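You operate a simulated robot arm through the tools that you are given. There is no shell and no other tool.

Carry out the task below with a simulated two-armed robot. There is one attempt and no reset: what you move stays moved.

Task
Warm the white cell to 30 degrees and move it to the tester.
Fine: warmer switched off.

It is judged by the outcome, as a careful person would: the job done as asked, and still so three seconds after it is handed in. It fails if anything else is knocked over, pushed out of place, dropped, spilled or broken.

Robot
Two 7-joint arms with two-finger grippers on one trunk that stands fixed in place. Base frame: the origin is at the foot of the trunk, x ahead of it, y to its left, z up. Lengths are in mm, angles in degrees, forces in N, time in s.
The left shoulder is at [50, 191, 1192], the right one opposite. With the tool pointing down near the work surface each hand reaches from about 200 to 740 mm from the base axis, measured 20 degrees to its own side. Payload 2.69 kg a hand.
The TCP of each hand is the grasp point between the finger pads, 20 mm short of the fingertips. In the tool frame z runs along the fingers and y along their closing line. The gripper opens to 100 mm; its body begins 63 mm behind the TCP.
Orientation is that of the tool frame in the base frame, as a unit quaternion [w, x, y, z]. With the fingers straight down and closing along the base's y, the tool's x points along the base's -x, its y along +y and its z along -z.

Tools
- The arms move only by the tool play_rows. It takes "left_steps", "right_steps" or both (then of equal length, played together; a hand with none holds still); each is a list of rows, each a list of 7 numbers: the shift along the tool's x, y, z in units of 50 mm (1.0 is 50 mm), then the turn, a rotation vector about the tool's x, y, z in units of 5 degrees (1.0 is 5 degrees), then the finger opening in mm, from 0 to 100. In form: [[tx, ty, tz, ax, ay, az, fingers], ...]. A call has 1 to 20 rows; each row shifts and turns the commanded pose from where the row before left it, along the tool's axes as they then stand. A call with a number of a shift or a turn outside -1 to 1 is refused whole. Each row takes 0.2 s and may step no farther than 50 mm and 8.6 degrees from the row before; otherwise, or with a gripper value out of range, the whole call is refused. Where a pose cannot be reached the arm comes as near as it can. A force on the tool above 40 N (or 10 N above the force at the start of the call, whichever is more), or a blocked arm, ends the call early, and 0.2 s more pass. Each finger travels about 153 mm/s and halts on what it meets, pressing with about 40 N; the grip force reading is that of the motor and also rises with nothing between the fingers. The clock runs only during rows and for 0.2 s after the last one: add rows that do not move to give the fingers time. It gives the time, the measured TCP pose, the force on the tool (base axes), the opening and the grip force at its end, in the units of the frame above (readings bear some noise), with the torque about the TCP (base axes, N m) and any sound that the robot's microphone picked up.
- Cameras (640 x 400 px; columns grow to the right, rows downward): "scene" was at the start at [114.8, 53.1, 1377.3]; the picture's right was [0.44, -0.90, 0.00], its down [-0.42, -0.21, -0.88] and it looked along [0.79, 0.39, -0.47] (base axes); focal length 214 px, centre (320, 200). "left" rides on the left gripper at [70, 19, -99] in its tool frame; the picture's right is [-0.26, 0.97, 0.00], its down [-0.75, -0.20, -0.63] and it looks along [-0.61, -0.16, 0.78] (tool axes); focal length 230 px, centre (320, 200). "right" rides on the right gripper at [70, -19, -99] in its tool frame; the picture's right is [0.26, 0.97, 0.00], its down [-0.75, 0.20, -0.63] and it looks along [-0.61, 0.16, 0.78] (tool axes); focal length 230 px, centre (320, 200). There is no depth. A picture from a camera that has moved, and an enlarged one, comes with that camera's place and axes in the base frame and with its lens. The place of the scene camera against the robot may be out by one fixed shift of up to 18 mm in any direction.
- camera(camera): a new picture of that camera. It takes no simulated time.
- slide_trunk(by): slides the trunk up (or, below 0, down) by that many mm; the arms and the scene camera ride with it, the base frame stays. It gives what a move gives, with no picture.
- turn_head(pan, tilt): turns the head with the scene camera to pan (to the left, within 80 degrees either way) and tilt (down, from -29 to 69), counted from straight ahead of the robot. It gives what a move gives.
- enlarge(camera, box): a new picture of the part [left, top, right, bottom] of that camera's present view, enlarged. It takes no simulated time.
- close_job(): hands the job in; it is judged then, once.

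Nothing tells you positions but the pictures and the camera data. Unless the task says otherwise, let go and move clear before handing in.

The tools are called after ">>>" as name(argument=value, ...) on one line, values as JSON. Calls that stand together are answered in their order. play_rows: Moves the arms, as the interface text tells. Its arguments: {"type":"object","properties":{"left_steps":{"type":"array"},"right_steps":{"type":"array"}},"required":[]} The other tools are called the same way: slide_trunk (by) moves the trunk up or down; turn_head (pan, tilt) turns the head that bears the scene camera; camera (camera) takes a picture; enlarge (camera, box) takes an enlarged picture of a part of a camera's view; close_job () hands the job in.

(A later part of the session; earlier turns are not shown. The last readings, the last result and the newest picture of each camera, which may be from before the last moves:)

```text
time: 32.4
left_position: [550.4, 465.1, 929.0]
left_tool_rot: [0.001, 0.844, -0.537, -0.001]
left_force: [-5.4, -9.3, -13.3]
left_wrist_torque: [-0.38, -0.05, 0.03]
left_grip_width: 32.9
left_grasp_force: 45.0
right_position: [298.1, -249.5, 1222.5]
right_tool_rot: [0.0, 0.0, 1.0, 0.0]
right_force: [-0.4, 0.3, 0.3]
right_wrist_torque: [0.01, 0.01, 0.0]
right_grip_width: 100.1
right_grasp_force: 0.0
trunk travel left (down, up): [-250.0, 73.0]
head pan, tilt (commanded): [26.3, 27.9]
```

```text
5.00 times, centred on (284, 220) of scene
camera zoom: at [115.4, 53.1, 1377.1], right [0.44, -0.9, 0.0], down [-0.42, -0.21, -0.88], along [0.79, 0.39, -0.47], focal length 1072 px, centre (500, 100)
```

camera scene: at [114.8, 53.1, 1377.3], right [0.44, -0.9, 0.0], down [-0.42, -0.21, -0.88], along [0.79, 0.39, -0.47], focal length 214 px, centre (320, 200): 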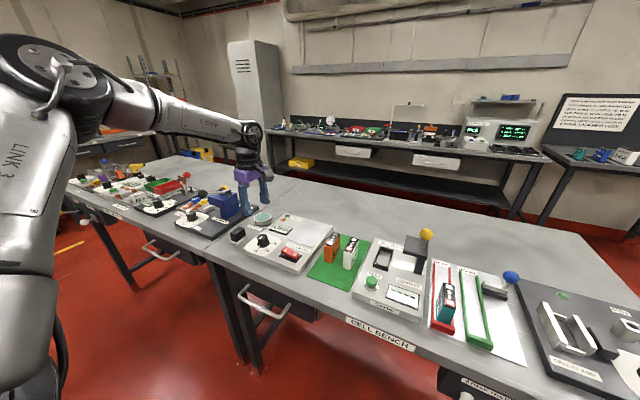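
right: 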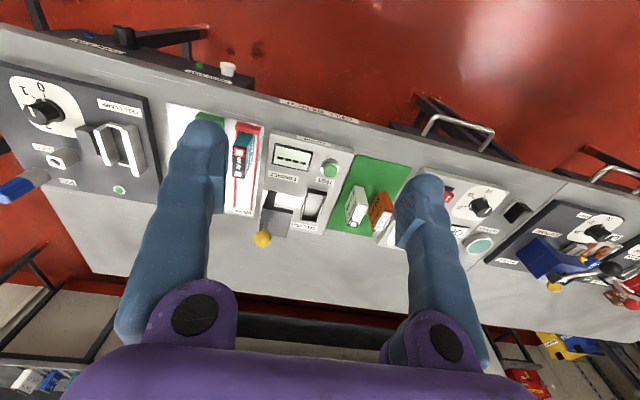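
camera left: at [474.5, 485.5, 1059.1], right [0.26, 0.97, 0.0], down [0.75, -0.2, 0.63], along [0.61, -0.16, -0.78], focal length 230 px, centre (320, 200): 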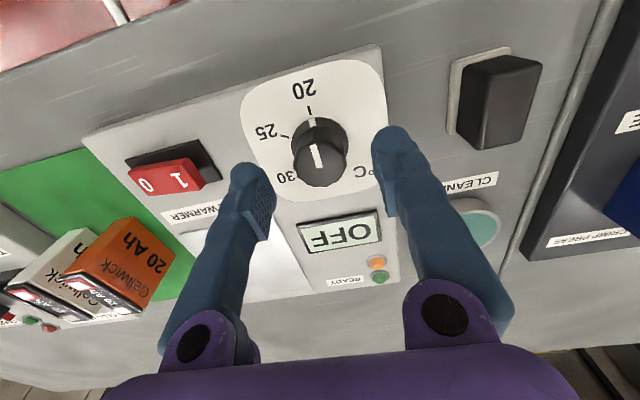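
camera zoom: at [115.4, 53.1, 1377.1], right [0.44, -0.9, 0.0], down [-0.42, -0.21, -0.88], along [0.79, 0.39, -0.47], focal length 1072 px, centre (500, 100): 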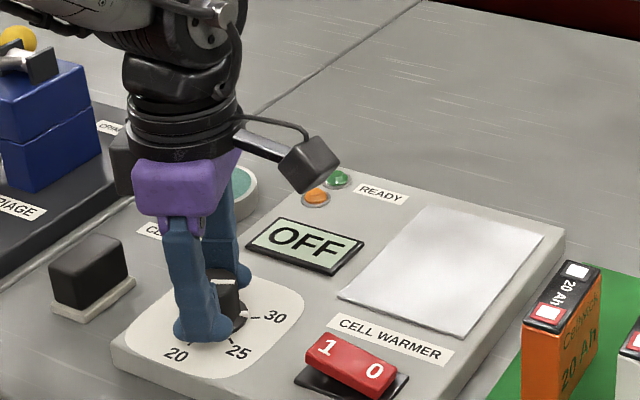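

The pointer is about 3° short of 30. I'll turn that bit, release, and look.

>>> play_rows(left_steps=[[0, 0, 0, 0, 0, -0.65, 25], [0, 0, 0, 0, 0, 0, 25], [0, 0, 0, 0, 0, 0, 25], [0, 0, 0, 0, 0, 0, 40], [0, 0, 0, 0, 0, 0, 55], [0, 0, 0, 0, 0, 0, 55]])

>>> enlarge(camera="left", box=[220, 80, 420, 240])

```text
time: 33.8
left_position: [550.5, 466.5, 930.9]
left_tool_rot: [-0.001, 0.859, -0.512, 0.001]
left_force: [-0.2, -0.4, 0.2]
left_wrist_torque: [0.05, -0.04, 0.03]
left_grip_width: 55.2
left_grasp_force: 0.1
right_position: [296.7, -248.8, 1223.4]
right_tool_rot: [0.0, 0.0, 1.0, 0.0]
right_force: [-0.5, -0.1, -0.5]
right_wrist_torque: [-0.04, 0.03, 0.01]
right_grip_width: 100.0
right_grasp_force: 0.1
trunk travel left (down, up): [-250.0, 73.0]
head pan, tilt (commanded): [26.3, 27.9]
```

```text
2.50 times, centred on (320, 160) of left
camera zoom: at [564.5, 396.1, 1029.4], right [-0.97, -0.23, 0.0], down [-0.18, 0.76, 0.63], along [-0.14, 0.61, -0.78], focal length 575 px, centre (320, 300)
```

zoom: 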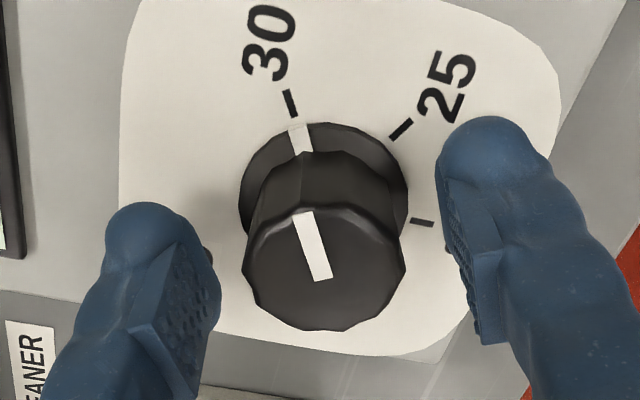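

The pointer looks aligned with 30. I'll lift clear and check from both cameras.

>>> play_rows(left_steps=[[0, 0, -0.8, 0, 0, 0, 70], [0, 0, -0.8, 0, 0, 0, 70], [0, 0, -0.8, 0, 0, 0, 70], [0, 0, -0.6, 0, 0, 0.5, 70], [0, 0, 0, 0, 0, 0, 70]])

>>> camera(camera="left")

>>> enlarge(camera="left", box=[268, 50, 364, 150])

>>> enlarge(camera="scene", box=[240, 225, 304, 265])

```text
time: 35.0
left_position: [549.4, 467.0, 1079.8]
left_tool_rot: [0.0, 0.847, -0.531, 0.0]
left_force: [0.6, 0.2, -0.8]
left_wrist_torque: [0.03, 0.02, -0.01]
left_grip_width: 69.7
left_grasp_force: 0.1
right_position: [297.2, -248.9, 1224.1]
right_tool_rot: [0.0, 0.001, 1.0, -0.001]
right_force: [-0.4, -0.4, -0.1]
right_wrist_torque: [0.04, -0.01, -0.02]
right_grip_width: 99.9
right_grasp_force: 0.0
trunk travel left (down, up): [-250.0, 73.0]
head pan, tilt (commanded): [26.3, 27.9]
```

```text
taken
camera left: at [559.8, 396.5, 1177.9], right [-0.98, -0.19, 0.0], down [-0.15, 0.76, 0.63], along [-0.12, 0.62, -0.78], focal length 230 px, centre (320, 200)
```

left: 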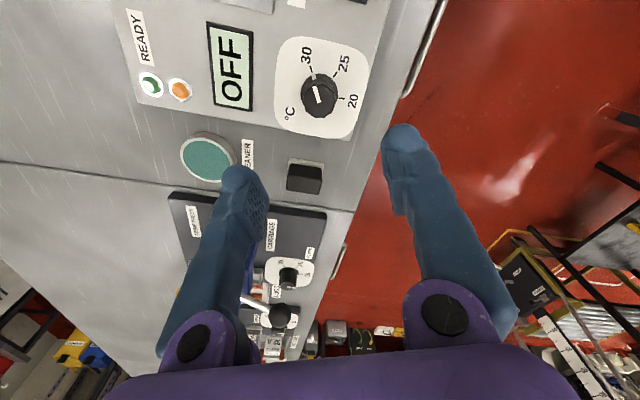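

```text
4.00 times, centred on (316, 100) of left
camera zoom: at [559.8, 396.5, 1177.9], right [-0.98, -0.19, 0.0], down [-0.15, 0.76, 0.63], along [-0.12, 0.62, -0.78], focal length 920 px, centre (336, 600)
```

zoom: 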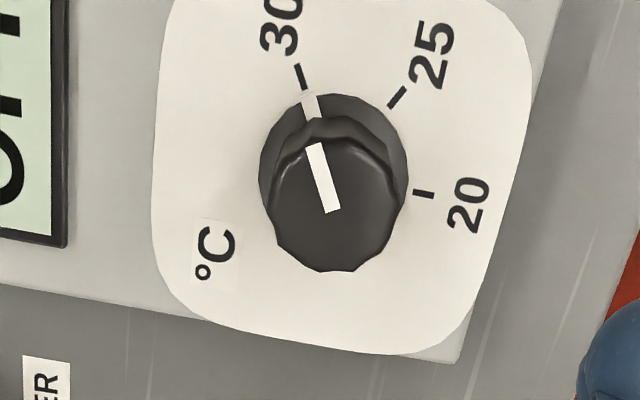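

```text
10.00 times, centred on (272, 245) of scene
camera zoom: at [115.0, 53.2, 1377.2], right [0.44, -0.9, 0.0], down [-0.42, -0.21, -0.88], along [0.79, 0.39, -0.47], focal length 2145 px, centre (800, -250)
```

zoom: 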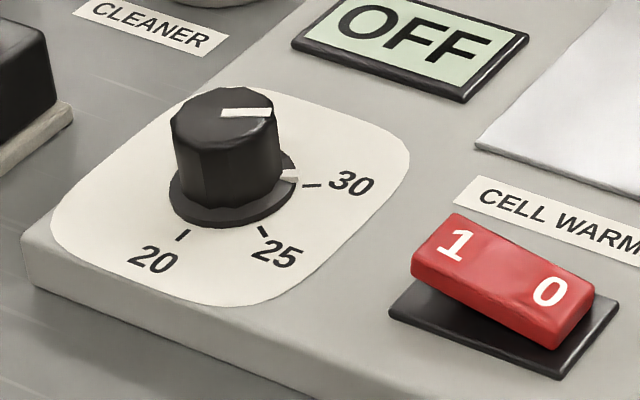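

The dial reads 30 within about 0.2°. Next I'll take the left hand (yaw 90, so the fingers close along the cell's long side) above the white cell, and bring the right hand in as a second viewpoint.

>>> play_rows(left_steps=[[0, 0, 0, 0, 0, 0.86, 80], [0, 0, 0, 0, 0, 0.86, 90], [0, 0, 0, 0, 0, 0.86, 100], [0, 0, 0, 0, 0, 0.86, 100], [0, 0, 0, 0, 0, 0.86, 100], [0, 0, 0, 0, 0, 0.86, 100], [0.942, -0.197, -0.03, 0, 0, 0, 100], [0.942, -0.197, -0.03, 0, 0, 0, 100], [0.942, -0.197, -0.03, 0, 0, 0, 100], [0.942, -0.197, -0.03, 0, 0, 0, 100], [0.942, -0.197, -0.03, 0, 0, 0, 100], [0.942, -0.197, -0.03, 0, 0, 0, 100], [0, 0, 0, 0, 0, 0, 100]], right_steps=[[-0.41, 0.497, 0.147, 0, 0, 0, 100], [-0.41, 0.497, 0.147, 0, 0, 0, 100], [-0.41, 0.497, 0.147, 0, 0, 0, 100], [-0.41, 0.497, 0.147, 0, 0, 0, 100], [-0.41, 0.497, 0.147, 0, 0, 0, 100], [-0.41, 0.497, 0.147, 0, 0, 0, 100], [0, 0, 0, 0, 0, 0, 100], [0, 0, 0, 0, 0, 0, 100], [0, 0, 0, 0, 0, 0, 100], [0, 0, 0, 0, 0, 0, 100], [0, 0, 0, 0, 0, 0, 100], [0, 0, 0, 0, 0, 0, 100], [0, 0, 0, 0, 0, 0, 100]])

>>> camera(camera="left")

>>> camera(camera="right")

>>> camera(camera="scene")

```text
time: 37.8
left_position: [559.4, 218.6, 1087.4]
left_tool_rot: [-0.001, -0.707, 0.707, -0.002]
left_force: [-0.5, 0.5, -0.4]
left_wrist_torque: [-0.01, 0.01, 0.01]
left_grip_width: 100.1
left_grasp_force: 0.1
left hand out of reach, approached as far as the arm can: row 11, 12
right_position: [427.0, -100.2, 1180.3]
right_tool_rot: [0.0, 0.0, 1.0, 0.001]
right_force: [-0.4, -0.4, -0.4]
right_wrist_torque: [-0.01, 0.01, -0.01]
right_grip_width: 100.1
right_grasp_force: 0.0
trunk travel left (down, up): [-250.0, 73.0]
head pan, tilt (commanded): [26.3, 27.9]
```

```text
taken
camera left: at [538.8, 149.9, 1185.9], right [-0.97, 0.26, 0.0], down [0.2, 0.75, 0.63], along [0.16, 0.61, -0.78], focal length 230 px, centre (320, 200)
```

left: 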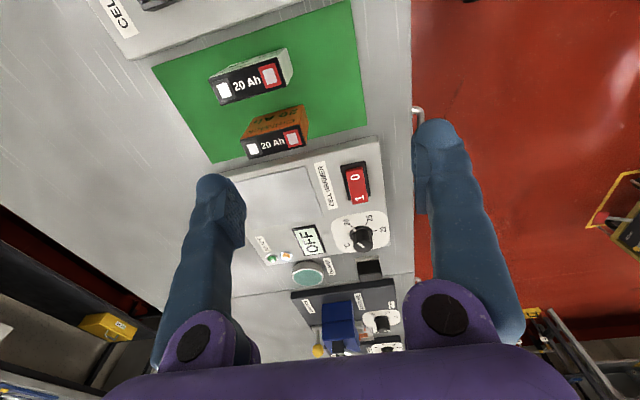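

```text
taken
camera right: at [356.6, -116.8, 1279.0], right [-0.26, 0.97, 0.0], down [0.75, 0.2, 0.63], along [0.61, 0.16, -0.78], focal length 230 px, centre (320, 200)
```

right: 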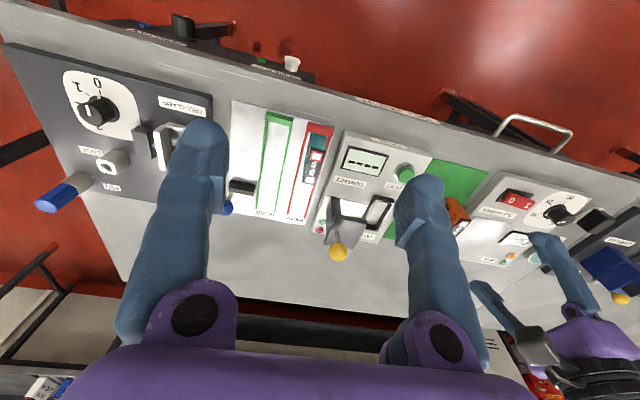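

```text
taken
camera scene: at [114.9, 53.3, 1377.2], right [0.44, -0.9, 0.0], down [-0.42, -0.21, -0.88], along [0.79, 0.39, -0.47], focal length 214 px, centre (320, 200)
```

scene: 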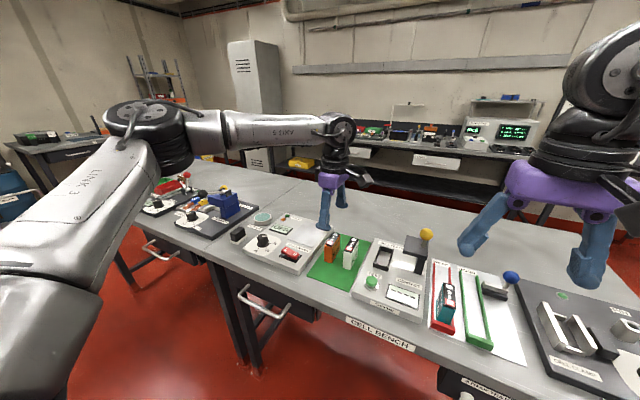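

At yaw 90 the arm can't quite reach the cell, so I'll plan on yaw 0 (closing across the cell's thin side), watching the gap to the orange cell and the tester's lever plate. I'll measure those carefully now.

>>> enlarge(camera="right", box=[310, 120, 470, 270])

>>> enlarge(camera="left", box=[150, 0, 410, 170])

>>> enlarge(camera="scene", box=[300, 110, 428, 230])

>>> enlarge(camera="scene", box=[350, 220, 446, 320])

```text
2.67 times, centred on (390, 195) of right
camera zoom: at [356.6, -116.8, 1279.0], right [-0.26, 0.97, 0.0], down [0.75, 0.2, 0.63], along [0.61, 0.16, -0.78], focal length 614 px, centre (133, 213)
```

zoom: 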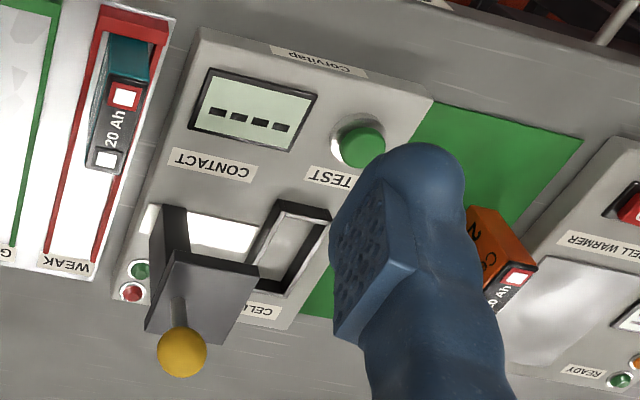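

```text
2.35 times, centred on (280, 85) of left
camera zoom: at [538.8, 149.9, 1185.9], right [-0.97, 0.26, 0.0], down [0.2, 0.75, 0.63], along [0.16, 0.61, -0.78], focal length 541 px, centre (414, 471)
```

zoom: 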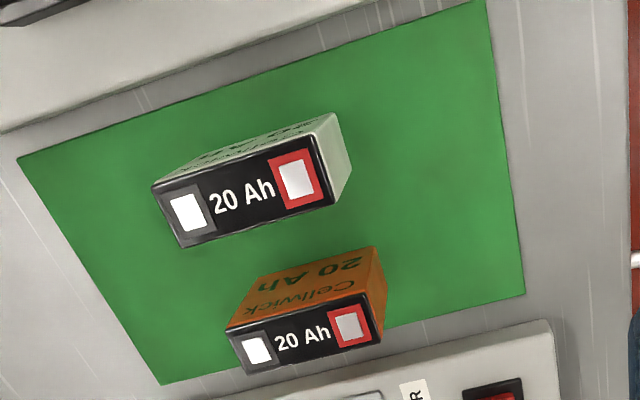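

```text
3.33 times, centred on (364, 170) of scene
camera zoom: at [114.9, 53.3, 1377.2], right [0.44, -0.9, 0.0], down [-0.42, -0.21, -0.88], along [0.79, 0.39, -0.47], focal length 715 px, centre (173, 300)
```

zoom: 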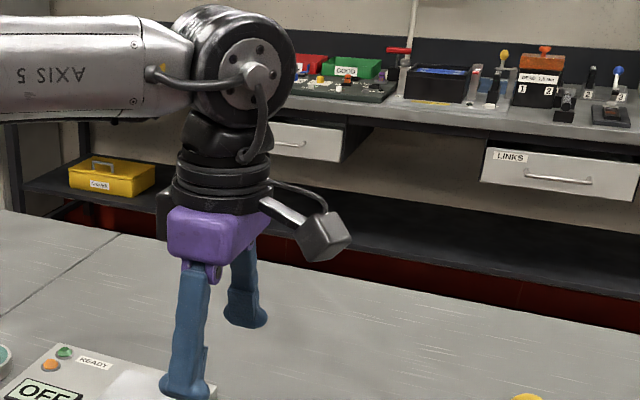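

```text
4.00 times, centred on (398, 270) of scene
camera zoom: at [114.9, 53.3, 1377.2], right [0.44, -0.9, 0.0], down [-0.42, -0.21, -0.88], along [0.79, 0.39, -0.47], focal length 858 px, centre (8, -80)
```

zoom: 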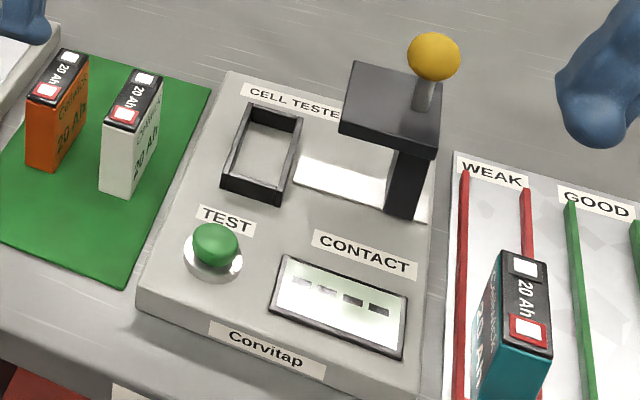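

Tester frame looks roughly 88 × 41 mm outside, centred near (648, 85), with the lever plate's edge at y≈38 and z≈981–1003. I'll turn the left hand back to yaw 0 and look at how the fingers shape up at a narrow opening.

>>> play_rows(left_steps=[[0, 0, -0.2, 0, 0, 1, 100], [0, 0, 0, 0, 0, 1, 100], [0, 0, 0, 0, 0, 1, 100], [0, 0, 0, 0, 0, 1, 100], [0, 0, 0, 0, 0, 1, 100], [0, 0, 0, 0, 0, 1, 100], [0, 0, 0, 0, 0, 1, 100], [0, 0, 0, 0, 0, 1, 100], [0, 0, 0, 0, 0, 1, 100], [0, 0, 0, 0, 0, 1, 100], [0, 0, 0, 0, 0, 1, 100], [0, 0, 0, 0, 0, 1, 80], [0, 0, 0, 0, 0, 1, 60], [0, 0, 0, 0, 0, 1, 40], [0, 0, 0, 0, 0, 1, 32], [0, 0, 0, 0, 0, 1, 32], [0, 0, 0, 0, 0, 1, 32], [0, 0, 0, 0, 0, 1, 32], [0, 0, 0, 0, 0, 0, 32]])

>>> camera(camera="left")

>>> enlarge(camera="scene", box=[300, 110, 428, 230])

>>> camera(camera="right")

```text
time: 41.8
left_position: [561.6, 219.1, 1100.8]
left_tool_rot: [0.002, 0.0, 1.0, -0.001]
left_force: [-1.4, -0.2, 0.3]
left_wrist_torque: [0.02, 0.01, 0.04]
left_grip_width: 31.6
left_grasp_force: 0.1
right_position: [424.9, -99.1, 1180.5]
right_tool_rot: [0.0, 0.0, 1.0, 0.0]
right_force: [-0.3, 0.0, -0.4]
right_wrist_torque: [0.02, 0.03, 0.01]
right_grip_width: 99.6
right_grasp_force: 0.1
trunk travel left (down, up): [-250.0, 73.0]
head pan, tilt (commanded): [26.3, 27.9]
```

```text
taken
camera left: at [489.0, 239.4, 1198.1], right [0.26, 0.97, 0.0], down [0.75, -0.2, 0.63], along [0.61, -0.17, -0.77], focal length 230 px, centre (320, 200)
```

left: 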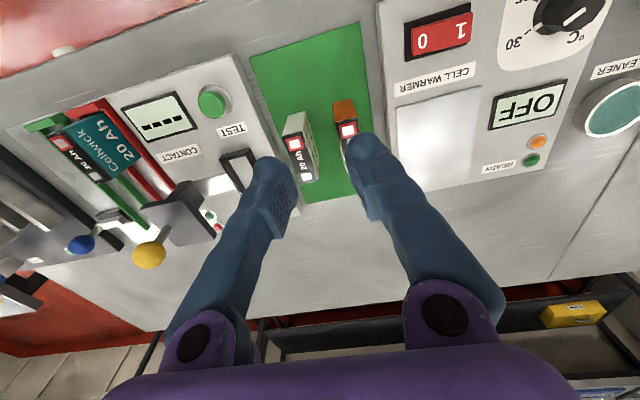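

```text
3.33 times, centred on (364, 170) of scene
camera zoom: at [114.8, 53.1, 1377.3], right [0.44, -0.9, 0.0], down [-0.42, -0.21, -0.88], along [0.79, 0.39, -0.47], focal length 715 px, centre (173, 300)
```

zoom: 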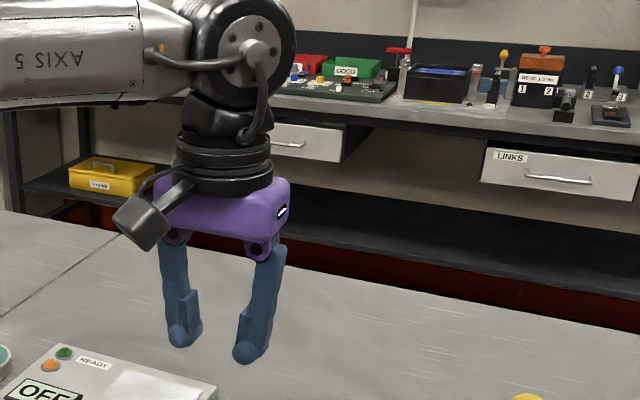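

```text
taken
camera right: at [356.6, -117.0, 1279.0], right [-0.26, 0.97, 0.0], down [0.75, 0.2, 0.63], along [0.61, 0.16, -0.78], focal length 230 px, centre (320, 200)
```

right: 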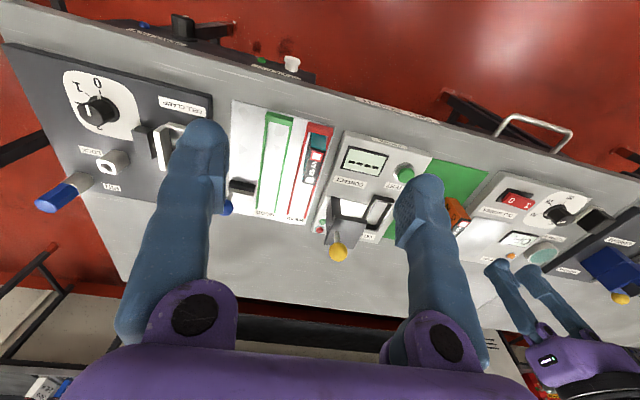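

The fingers converge toward the tips, so a slight lean will help clearance at the slot later. I'll move above the white cell at yaw 0 and measure its sides and the orange cell relative to the hand.

>>> play_rows(left_steps=[[-0.469, -0.346, 0.6, 0, 0, 0, 32], [-0.469, -0.346, 0.6, 0, 0, 0, 32], [0, 0, 0, 0, 0, 0, 32]])

>>> camera(camera="left")

>>> enlarge(camera="left", box=[240, 90, 400, 210])

>>> enlarge(camera="left", box=[120, 60, 320, 200])

```text
time: 42.6
left_position: [559.3, 224.2, 1045.6]
left_tool_rot: [0.001, 0.001, 1.0, -0.001]
left_force: [1.0, -0.2, -0.2]
left_wrist_torque: [0.03, 0.02, -0.01]
left_grip_width: 32.1
left_grasp_force: 0.1
left hand out of reach, approached as far as the arm can: row 1, 2
right_position: [426.9, -98.9, 1180.0]
right_tool_rot: [0.0, 0.0, 1.0, 0.0]
right_force: [0.3, 0.4, 0.2]
right_wrist_torque: [0.03, 0.03, -0.03]
right_grip_width: 99.9
right_grasp_force: 0.1
trunk travel left (down, up): [-250.0, 73.0]
head pan, tilt (commanded): [26.3, 27.9]
```

```text
taken
camera left: at [486.8, 243.0, 1143.6], right [0.26, 0.97, 0.0], down [0.75, -0.2, 0.63], along [0.61, -0.16, -0.78], focal length 230 px, centre (320, 200)
```

left: 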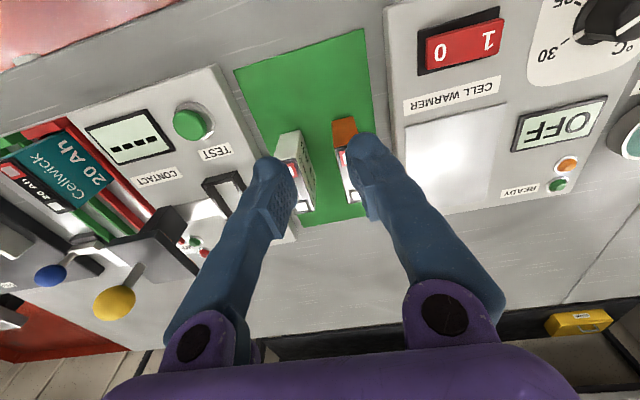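

```text
3.33 times, centred on (320, 150) of left
camera zoom: at [486.8, 243.0, 1143.6], right [0.26, 0.97, 0.0], down [0.75, -0.2, 0.63], along [0.61, -0.16, -0.78], focal length 767 px, centre (320, 367)
```

zoom: 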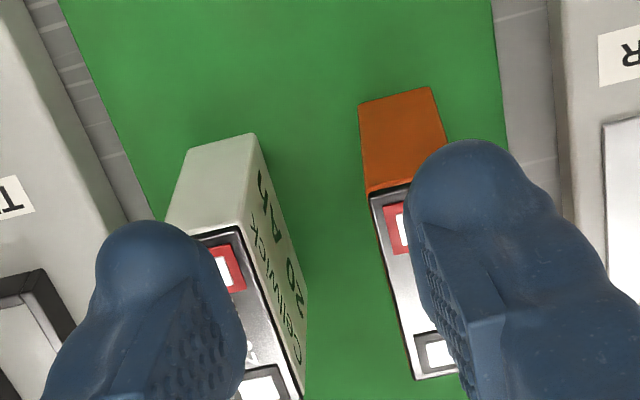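

```text
2.86 times, centred on (220, 130) of left
camera zoom: at [486.8, 243.0, 1143.6], right [0.26, 0.97, 0.0], down [0.75, -0.2, 0.63], along [0.61, -0.16, -0.78], focal length 657 px, centre (606, 400)
```

zoom: 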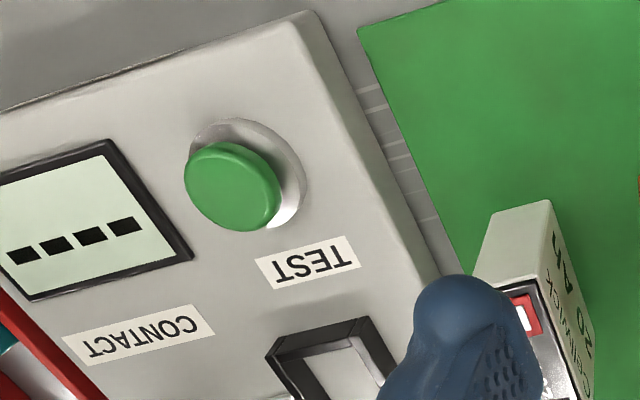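

The left arm seems stuck in an awkward elbow posture, since this spot should be within reach. I'll look at the arm's configuration.

>>> turn_head(pan=45, tilt=20)

>>> camera(camera="scene")

```text
time: 43.4
left_position: [560.4, 223.1, 1044.7]
left_tool_rot: [0.001, 0.0, 1.0, -0.001]
left_force: [0.7, -0.3, 0.0]
left_wrist_torque: [0.03, -0.01, -0.01]
left_grip_width: 32.1
left_grasp_force: 0.1
right_position: [425.2, -98.9, 1179.0]
right_tool_rot: [0.001, 0.0, 1.0, 0.0]
right_force: [-0.6, 0.5, 0.3]
right_wrist_torque: [0.02, -0.03, -0.03]
right_grip_width: 100.1
right_grasp_force: 0.0
trunk travel left (down, up): [-250.0, 73.0]
head pan, tilt (commanded): [45.0, 20.0]
```

```text
taken
camera scene: at [98.9, 78.5, 1389.9], right [0.71, -0.71, 0.0], down [-0.24, -0.24, -0.94], along [0.66, 0.66, -0.34], focal length 214 px, centre (320, 200)
```

scene: 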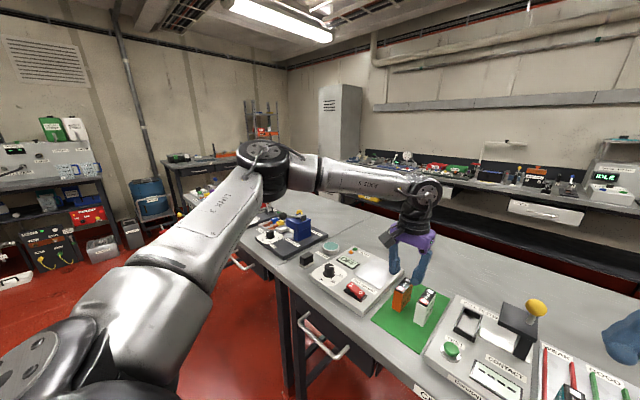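

The elbow has swung far out to the left from the dial-turning yaw. I'll retreat to the starting pose to recover the original posture.

>>> play_rows(left_steps=[[0.3, 0, -0.9, 0, 0, 0, 60], [0.79, 0.36, -0.45, 0, 0, 0, 100], [0.79, 0.36, -0.45, 0, 0, 0, 100], [0.79, 0.36, -0.45, 0, 0, 0, 100], [0.79, 0.36, -0.45, 0, 0, 0, 100], [0.79, 0.36, -0.45, 0, 0, 0, 100], [0.79, 0.36, -0.45, 0, 0, 0, 100], [0.79, 0.36, -0.45, 0, 0, 0, 100], [0, 0, 0, 0, 0, 0, 100]])

>>> camera(camera="scene")

```text
time: 45.4
left_position: [268.1, 349.7, 1251.5]
left_tool_rot: [-0.001, 0.001, 1.0, 0.0]
left_force: [0.4, -1.1, 0.0]
left_wrist_torque: [0.02, 0.02, 0.0]
left_grip_width: 99.9
left_grasp_force: 0.1
right_position: [426.7, -99.3, 1179.7]
right_tool_rot: [0.001, 0.0, 1.0, 0.0]
right_force: [-1.1, 0.2, 0.5]
right_wrist_torque: [-0.02, 0.01, 0.02]
right_grip_width: 99.9
right_grasp_force: 0.1
trunk travel left (down, up): [-250.0, 73.0]
head pan, tilt (commanded): [45.0, 20.0]
```

```text
taken
camera scene: at [99.5, 78.2, 1389.9], right [0.71, -0.71, 0.0], down [-0.24, -0.24, -0.94], along [0.66, 0.66, -0.34], focal length 214 px, centre (320, 200)
```

scene: 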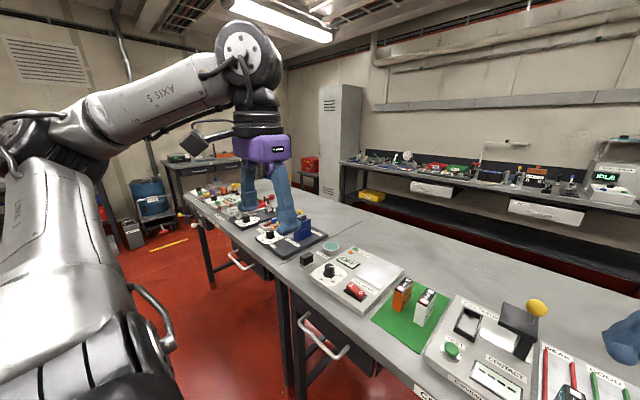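

I'll compare with the initial view.

>>> turn_head(pan=26.3, tilt=27.9)

>>> camera(camera="scene")

```text
time: 46.2
left_position: [268.0, 350.1, 1250.8]
left_tool_rot: [0.0, 0.0, 1.0, 0.0]
left_force: [0.0, 0.9, 0.3]
left_wrist_torque: [0.0, 0.02, 0.01]
left_grip_width: 100.0
left_grasp_force: 0.1
right_position: [426.6, -98.9, 1180.4]
right_tool_rot: [0.0, 0.0, 1.0, 0.0]
right_force: [0.2, -0.1, -0.2]
right_wrist_torque: [0.01, 0.0, -0.01]
right_grip_width: 100.0
right_grasp_force: 0.0
trunk travel left (down, up): [-250.0, 73.0]
head pan, tilt (commanded): [26.3, 27.9]
```

```text
taken
camera scene: at [114.8, 53.1, 1377.2], right [0.44, -0.9, 0.0], down [-0.42, -0.21, -0.88], along [0.79, 0.39, -0.47], focal length 214 px, centre (320, 200)
```

scene: 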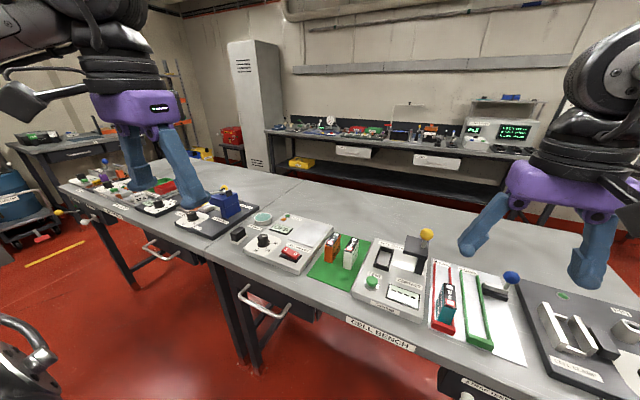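

The posture looks near the original. I'll approach the cell position directly with yaw 0 while withdrawing the right hand.

>>> play_rows(left_steps=[[-0.756, -0.369, 0.3, 0, 0, 0, 60], [-0.756, -0.369, 0.3, 0, 0, 0, 50], [-0.756, -0.369, 0.3, 0, 0, 0, 40], [-0.756, -0.369, 0.3, 0, 0, 0, 36], [-0.756, -0.369, 0.3, 0, 0, 0, 36], [-0.756, -0.369, 0.3, 0, 0, 0, 36], [0, 0, 0, 0, 0, 0, 36]], right_steps=[[0.41, -0.497, -0.147, 0, 0, 0, 100], [0.41, -0.497, -0.147, 0, 0, 0, 100], [0.41, -0.497, -0.147, 0, 0, 0, 100], [0.41, -0.497, -0.147, 0, 0, 0, 100], [0.41, -0.497, -0.147, 0, 0, 0, 100], [0.41, -0.497, -0.147, 0, 0, 0, 100], [0, 0, 0, 0, 0, 0, 100]])

>>> play_rows(left_steps=[[-0.756, -0.369, 0.3, 0, 0, 0, 36], [-0.756, -0.369, 0.3, 0, 0, 0, 36], [-0.756, -0.369, 0.3, 0, 0, 0, 36], [0, 0, 0, 0, 0, 0, 36]])

>>> camera(camera="scene")

>>> camera(camera="left")

```text
time: 47.8
left_position: [498.8, 241.6, 1159.8]
left_tool_rot: [0.0, 0.001, 1.0, 0.0]
left_force: [-0.1, 0.3, -0.2]
left_wrist_torque: [-0.02, 0.01, 0.06]
left_grip_width: 36.0
left_grasp_force: 0.1
right_position: [300.4, -251.1, 1225.4]
right_tool_rot: [0.0, 0.0, 1.0, -0.001]
right_force: [-0.3, 0.5, -0.6]
right_wrist_torque: [0.02, -0.02, -0.02]
right_grip_width: 100.0
right_grasp_force: 0.1
trunk travel left (down, up): [-250.0, 73.0]
head pan, tilt (commanded): [26.3, 27.9]
```

```text
time: 48.8
left_position: [561.0, 221.7, 1116.5]
left_tool_rot: [0.001, 0.0, 1.0, 0.001]
left_force: [0.3, 0.4, -0.2]
left_wrist_torque: [0.02, 0.01, 0.01]
left_grip_width: 36.0
left_grasp_force: 0.1
left hand out of reach, approached as far as the arm can: row 2, 3
right_position: [301.2, -251.7, 1224.7]
right_tool_rot: [0.0, 0.001, 1.0, 0.0]
right_force: [0.0, -0.5, -0.7]
right_wrist_torque: [-0.02, -0.01, 0.03]
right_grip_width: 99.9
right_grasp_force: 0.1
trunk travel left (down, up): [-250.0, 73.0]
head pan, tilt (commanded): [26.3, 27.9]
```

```text
taken
camera scene: at [114.5, 53.2, 1377.2], right [0.44, -0.9, 0.0], down [-0.42, -0.21, -0.88], along [0.79, 0.39, -0.47], focal length 214 px, centre (320, 200)
```

scene: 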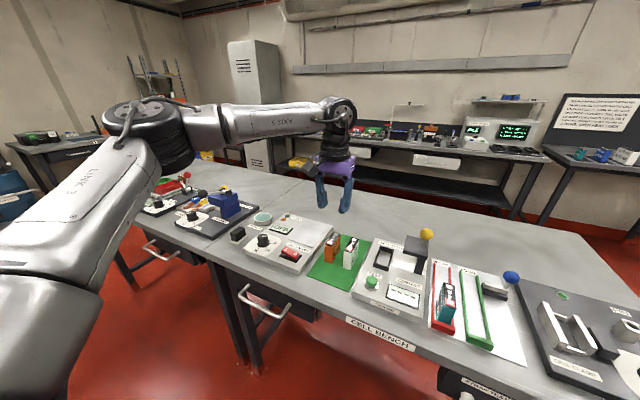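

```text
taken
camera left: at [488.6, 240.6, 1214.5], right [0.26, 0.97, 0.0], down [0.75, -0.2, 0.63], along [0.61, -0.16, -0.78], focal length 230 px, centre (320, 200)
```

left: 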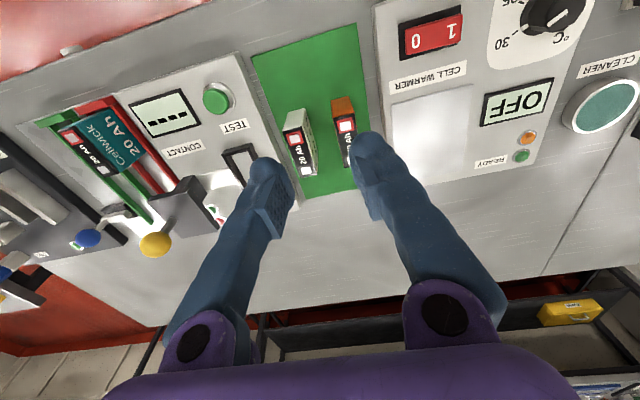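

The hand stops at about (560, 221) again, which looks like a joint limit in this posture rather than true reach. I'll try a different route: back, then across to the right, then forward.

>>> play_rows(left_steps=[[0.9, 0, -0.3, 0, 0, 0, 36], [0.9, 0, -0.3, 0, 0, 0, 36], [0.9, 0, 0, 0, 0, 0, 36], [0, -0.9, 0, 0, 0, 0, 36], [0, -0.9, 0, 0, 0, 0, 36], [0, -0.9, 0, 0, 0, 0, 36], [0, 0, 0, 0, 0, 0, 36]])

>>> camera(camera="scene")

```text
time: 50.4
left_position: [409.8, 120.9, 1140.0]
left_tool_rot: [-0.001, -0.001, 1.0, -0.002]
left_force: [0.2, -0.2, -0.1]
left_wrist_torque: [0.0, 0.05, 0.01]
left_grip_width: 36.2
left_grasp_force: 0.0
left hand out of reach, approached as far as the arm can: row 6
right_position: [302.0, -251.8, 1224.2]
right_tool_rot: [-0.001, 0.0, 1.0, 0.0]
right_force: [0.1, 0.7, -0.4]
right_wrist_torque: [0.01, 0.02, -0.01]
right_grip_width: 100.0
right_grasp_force: 0.1
trunk travel left (down, up): [-250.0, 73.0]
head pan, tilt (commanded): [26.3, 27.9]
```

```text
taken
camera scene: at [115.8, 53.7, 1377.0], right [0.44, -0.9, 0.0], down [-0.42, -0.21, -0.88], along [0.79, 0.39, -0.47], focal length 214 px, centre (320, 200)
```

scene: 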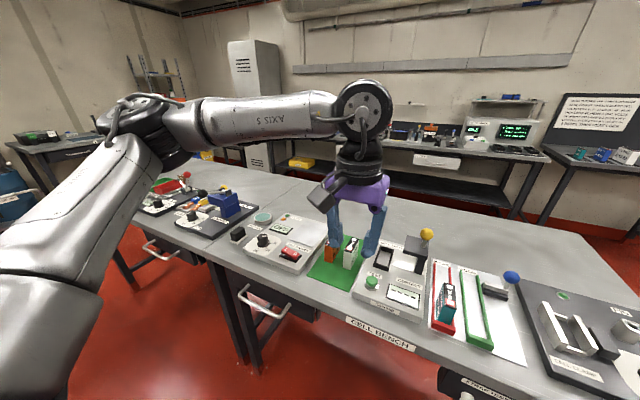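

The elbow remains low and outward. Negative yaw earlier kept the elbow up, so I'll back off and use negative yaw to bring the elbow back up.

>>> play_rows(left_steps=[[0.3, 0.8, -0.2, 0, 0, 0, 60], [0.1, 0.8, 0, 0, 0, 0, 60], [0, 0.8, 0, 0, 0, 0, 60], [0, 0, 0, 0, 0, 1, 60], [0, 0, 0, 0, 0, 1, 60], [0, 0, 0, 0, 0, 1, 60], [0, 0, 0, 0, 0, 1, 60], [0, 0, 0, 0, 0, 1, 60], [0, 0, 0, 0, 0, 1, 60], [0, 0, 0, 0, 0, 1, 60], [0, 0, 0, 0, 0, 1, 60], [0, 0, 0, 0, 0, 1, 60], [0, 0, 0, 0, 0, 1, 60], [0, 0, 0, 0, 0, 0, 60]])

>>> camera(camera="scene")

```text
time: 53.4
left_position: [390.9, 238.6, 1150.9]
left_tool_rot: [0.0, 0.424, 0.906, 0.001]
left_force: [0.4, 0.8, 0.3]
left_wrist_torque: [-0.01, -0.01, 0.01]
left_grip_width: 59.9
left_grasp_force: 0.0
right_position: [300.5, -252.4, 1224.1]
right_tool_rot: [0.0, 0.0, 1.0, 0.0]
right_force: [-0.3, 0.1, -0.3]
right_wrist_torque: [0.02, 0.01, 0.0]
right_grip_width: 99.8
right_grasp_force: 0.1
trunk travel left (down, up): [-250.0, 73.0]
head pan, tilt (commanded): [26.3, 27.9]
```

```text
taken
camera scene: at [114.2, 52.4, 1377.4], right [0.44, -0.9, 0.0], down [-0.42, -0.21, -0.88], along [0.79, 0.39, -0.47], focal length 214 px, centre (320, 200)
```

scene: 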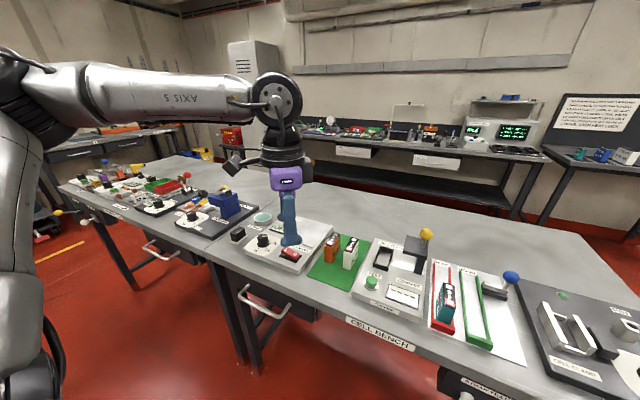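

Elbow came back up somewhat and yaw -50 is fine here. I'll try moving forward toward the cell with this yaw.

>>> play_rows(left_steps=[[-0.635, 0.446, 0, 0, 0, 0, 60], [-0.635, 0.446, 0, 0, 0, 0, 60], [-0.635, 0.446, 0, 0, 0, 0, 60], [-0.635, 0.446, 0, 0, 0, 0, 60], [0, 0, 0, 0, 0, 0, 60]])

>>> camera(camera="scene")

```text
time: 54.6
left_position: [499.3, 170.2, 1148.8]
left_tool_rot: [0.001, 0.42, 0.907, 0.001]
left_force: [-0.5, 0.0, -0.9]
left_wrist_torque: [-0.04, 0.01, 0.0]
left_grip_width: 60.1
left_grasp_force: 0.0
left hand out of reach, approached as far as the arm can: row 3, 4
right_position: [300.7, -251.1, 1224.8]
right_tool_rot: [0.0, 0.0, 1.0, 0.001]
right_force: [-0.3, -0.2, -0.2]
right_wrist_torque: [-0.02, -0.03, 0.02]
right_grip_width: 100.1
right_grasp_force: 0.1
trunk travel left (down, up): [-250.0, 73.0]
head pan, tilt (commanded): [26.3, 27.9]
```

```text
taken
camera scene: at [114.4, 53.5, 1377.3], right [0.44, -0.9, 0.0], down [-0.42, -0.21, -0.88], along [0.79, 0.39, -0.47], focal length 214 px, centre (320, 200)
```

scene: 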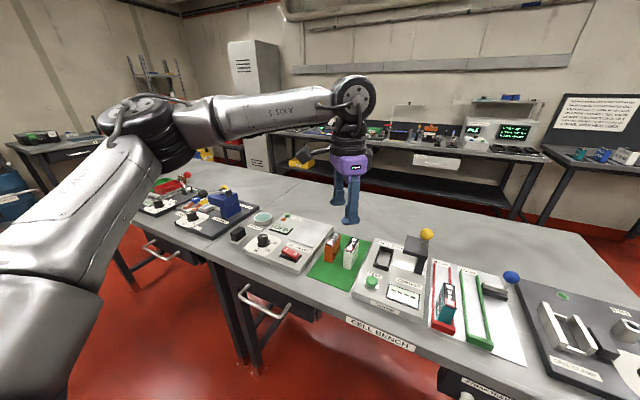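

The limit recurs with the elbow at the same spot. I'll test whether lower height (closer to the work surface, where reach is specified) frees it: yaw back to 0, down to z≈1010 in front of the cells, then forward.

>>> play_rows(left_steps=[[0.6, 0, 0, 0, 0, -1, 40], [0, 0, 0, 0, 0, -1, 36], [0, 0, 0, 0, 0, -1, 36], [0, 0, 0, 0, 0, -1, 36], [0, 0, 0, 0, 0, -1, 36], [0, 0, 0, 0, 0, -1, 36], [0, 0, 0, 0, 0, -1, 36], [0, 0, 0, 0, 0, -1, 36], [0, 0, 0, 0, 0, -1, 36], [0, 0, 0, 0, 0, -1, 36], [0, 0, 0.9, 0, 0, 0, 36], [0, 0, 0.9, 0, 0, 0, 36], [0, 0, 0.9, 0, 0, 0, 36], [0, 0, 0, 0, 0, 0, 36]])

>>> camera(camera="scene")

```text
time: 57.6
left_position: [477.2, 191.5, 1015.5]
left_tool_rot: [0.001, 0.0, 1.0, -0.001]
left_force: [-0.7, 0.8, -0.3]
left_wrist_torque: [0.01, -0.06, -0.01]
left_grip_width: 35.9
left_grasp_force: 0.0
right_position: [301.0, -251.9, 1224.8]
right_tool_rot: [0.0, 0.0, 1.0, 0.001]
right_force: [-0.9, -0.4, 0.2]
right_wrist_torque: [0.0, -0.03, 0.04]
right_grip_width: 100.4
right_grasp_force: 0.1
trunk travel left (down, up): [-250.0, 73.0]
head pan, tilt (commanded): [26.3, 27.9]
```

```text
taken
camera scene: at [114.3, 52.9, 1377.3], right [0.44, -0.9, 0.0], down [-0.42, -0.21, -0.88], along [0.79, 0.39, -0.47], focal length 214 px, centre (320, 200)
```

scene: 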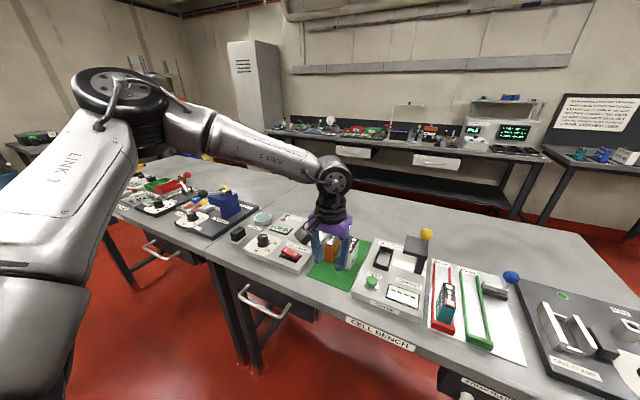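

Here the elbow is higher and the forearm slopes down. Now forward over the cell at this height.

>>> play_rows(left_steps=[[-0.8, 0, 0, 0, 0, 0, 36], [-0.8, 0, 0, 0, 0, 0, 36], [0, 0, 0, 0, 0, 0, 36]])

>>> camera(camera="scene")

```text
time: 58.4
left_position: [542.3, 210.2, 1021.9]
left_tool_rot: [0.0, 0.0, 1.0, -0.001]
left_force: [0.0, 0.6, 0.5]
left_wrist_torque: [0.02, 0.0, -0.01]
left_grip_width: 35.9
left_grasp_force: 0.0
left hand out of reach, approached as far as the arm can: row 2
right_position: [300.6, -251.3, 1224.7]
right_tool_rot: [0.0, 0.0, 1.0, 0.0]
right_force: [0.3, 0.6, 0.1]
right_wrist_torque: [-0.01, -0.01, 0.04]
right_grip_width: 99.9
right_grasp_force: 0.0
trunk travel left (down, up): [-250.0, 73.0]
head pan, tilt (commanded): [26.3, 27.9]
```

```text
taken
camera scene: at [115.3, 53.1, 1377.1], right [0.44, -0.9, 0.0], down [-0.42, -0.21, -0.88], along [0.79, 0.39, -0.47], focal length 214 px, centre (320, 200)
```

scene: 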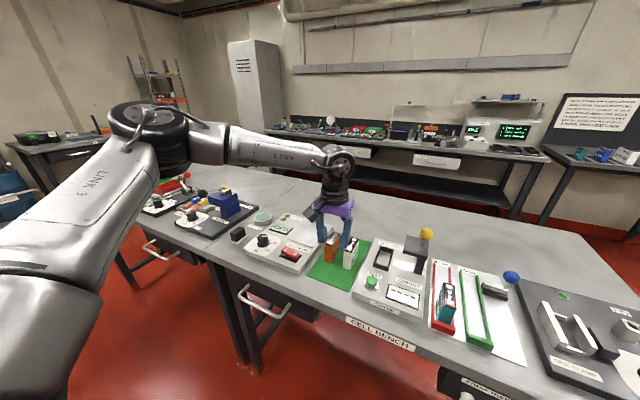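

The elbow keeps reaching the same spot when I go forward low. The right arm's starting posture suggests a higher elbow is needed, so I'll go high and back, cross to the right up there, and then come forward and down.

>>> play_rows(left_steps=[[0.5, 0, -0.8, 0, 0, 0, 36], [0.5, 0, -0.8, 0, 0, 0, 36], [0.5, 0, -0.8, 0, 0, 0, 36], [0.5, 0, -0.8, 0, 0, 0, 36], [0.5, 0, -0.8, 0, 0, 0, 36], [0.5, 0, -0.8, 0, 0, 0, 36], [0, -0.75, 0, 0, 0, 0, 36], [0, -0.75, 0, 0, 0, 0, 36], [0, 0, 0, 0, 0, 0, 36]])

>>> camera(camera="scene")

```text
time: 60.4
left_position: [391.5, 145.0, 1263.0]
left_tool_rot: [0.001, -0.001, 1.0, 0.0]
left_force: [-0.6, 0.1, 0.5]
left_wrist_torque: [0.02, -0.03, 0.0]
left_grip_width: 35.9
left_grasp_force: 0.0
left hand out of reach, approached as far as the arm can: row 8
right_position: [299.1, -251.7, 1224.6]
right_tool_rot: [0.0, 0.001, 1.0, 0.001]
right_force: [-0.9, -0.4, 0.7]
right_wrist_torque: [0.03, -0.03, 0.0]
right_grip_width: 100.2
right_grasp_force: 0.1
trunk travel left (down, up): [-250.0, 73.0]
head pan, tilt (commanded): [26.3, 27.9]
```

```text
taken
camera scene: at [114.0, 52.6, 1377.4], right [0.44, -0.9, 0.0], down [-0.42, -0.21, -0.88], along [0.79, 0.39, -0.47], focal length 214 px, centre (320, 200)
```

scene: 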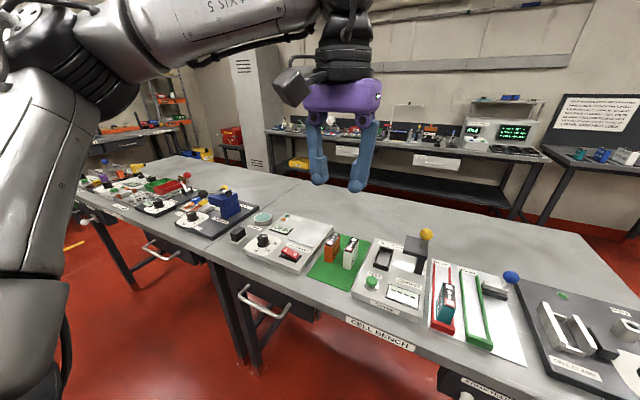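

The limit always shows up with the upper arm about 47° out to the left. I'll look at the right arm's posture for comparison, since it started reaching across the centre line.

>>> turn_head(pan=-35, tilt=15)

>>> camera(camera="scene")

>>> play_rows(right_steps=[[-0.25, 0.93, 0, 0, 0, 0, 100], [-0.25, 0.93, 0, 0, 0, 0, 100], [-0.25, 0.93, 0, 0, 0, 0, 100], [0, 0, 0, 0, 0, 0, 100]])

>>> camera(camera="scene")

```text
time: 61.8
left_position: [392.8, 144.8, 1261.2]
left_tool_rot: [0.0, -0.001, 1.0, 0.0]
left_force: [0.3, 0.6, 0.3]
left_wrist_torque: [-0.03, -0.01, -0.02]
left_grip_width: 35.9
left_grasp_force: 0.1
right_position: [300.4, -252.2, 1223.7]
right_tool_rot: [0.0, 0.0, 1.0, -0.001]
right_force: [-0.5, -0.2, 0.1]
right_wrist_torque: [-0.02, -0.02, -0.01]
right_grip_width: 99.9
right_grasp_force: 0.1
trunk travel left (down, up): [-250.0, 73.0]
head pan, tilt (commanded): [-35.0, 15.0]
```

```text
taken
camera scene: at [109.5, -40.8, 1398.1], right [-0.57, -0.82, 0.0], down [-0.21, 0.15, -0.97], along [0.79, -0.55, -0.26], focal length 214 px, centre (320, 200)
```

scene: 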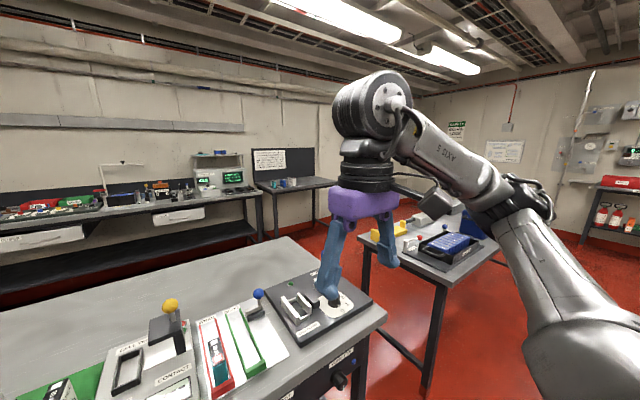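

```text
time: 62.8
left_position: [392.9, 145.0, 1262.1]
left_tool_rot: [0.0, -0.001, 1.0, 0.001]
left_force: [-0.4, 0.1, -0.4]
left_wrist_torque: [0.02, 0.03, -0.03]
left_grip_width: 36.1
left_grasp_force: 0.1
right_position: [336.6, -110.3, 1224.6]
right_tool_rot: [0.0, 0.0, 1.0, 0.001]
right_force: [-0.3, -0.9, 0.4]
right_wrist_torque: [-0.02, -0.02, -0.01]
right_grip_width: 100.2
right_grasp_force: 0.1
trunk travel left (down, up): [-250.0, 73.0]
head pan, tilt (commanded): [-35.0, 15.0]
```

```text
taken
camera scene: at [109.0, -42.0, 1398.1], right [-0.57, -0.82, 0.0], down [-0.21, 0.15, -0.97], along [0.79, -0.55, -0.26], focal length 214 px, centre (320, 200)
```

scene: 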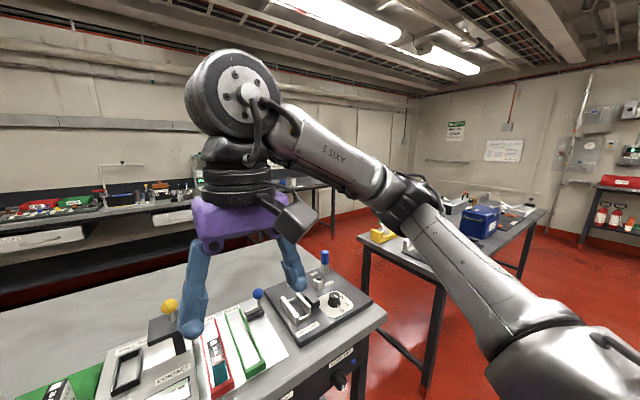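

I'll move the left hand out of the way and bring the right arm back to its original start point to see what posture lets it reach across.

>>> play_rows(left_steps=[[0.4, 0.8, 0, 0, 0, 0, 60], [0.4, 0.8, 0, 0, 0, 0, 60], [0.4, 0.8, 0, 0, 0, 0, 60], [0.4, 0.8, 0, 0, 0, 0, 60], [0.4, 0.8, 0, 0, 0, 0, 60], [0, 0, 0, 0, 0, 0, 60]])

>>> play_rows(right_steps=[[-0.25, 0.93, 0, 0, 0, 0, 100], [-0.25, 0.93, 0, 0, 0, 0, 100], [-0.25, 0.93, 0, 0, 0, 0, 100], [0, 0, 0, 0, 0, 0, 100]])

>>> camera(camera="scene")

```text
time: 64.2
left_position: [294.0, 348.2, 1261.9]
left_tool_rot: [0.0, 0.0, 1.0, 0.002]
left_force: [0.6, -0.1, 0.2]
left_wrist_torque: [0.02, 0.0, -0.01]
left_grip_width: 60.0
left_grasp_force: 0.1
right_position: [336.1, -110.1, 1224.0]
right_tool_rot: [0.0, 0.0, 1.0, 0.001]
right_force: [0.5, 0.5, -0.5]
right_wrist_torque: [0.0, 0.01, 0.01]
right_grip_width: 100.2
right_grasp_force: 0.1
trunk travel left (down, up): [-250.0, 73.0]
head pan, tilt (commanded): [-35.0, 15.0]
```

```text
time: 65.2
left_position: [295.1, 347.7, 1260.4]
left_tool_rot: [0.0, 0.0, 1.0, 0.001]
left_force: [-0.2, -0.2, -0.6]
left_wrist_torque: [0.03, 0.01, 0.0]
left_grip_width: 60.0
left_grasp_force: 0.0
right_position: [375.3, 25.9, 1226.3]
right_tool_rot: [0.001, 0.001, 1.0, 0.001]
right_force: [0.0, -0.4, 0.6]
right_wrist_torque: [0.04, -0.03, -0.02]
right_grip_width: 100.0
right_grasp_force: 0.0
trunk travel left (down, up): [-250.0, 73.0]
head pan, tilt (commanded): [-35.0, 15.0]
```

```text
taken
camera scene: at [109.4, -42.0, 1398.0], right [-0.57, -0.82, 0.0], down [-0.21, 0.15, -0.97], along [0.79, -0.55, -0.26], focal length 214 px, centre (320, 200)
```

scene: 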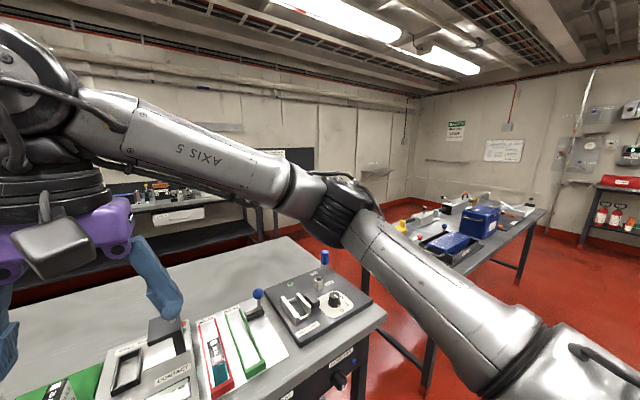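

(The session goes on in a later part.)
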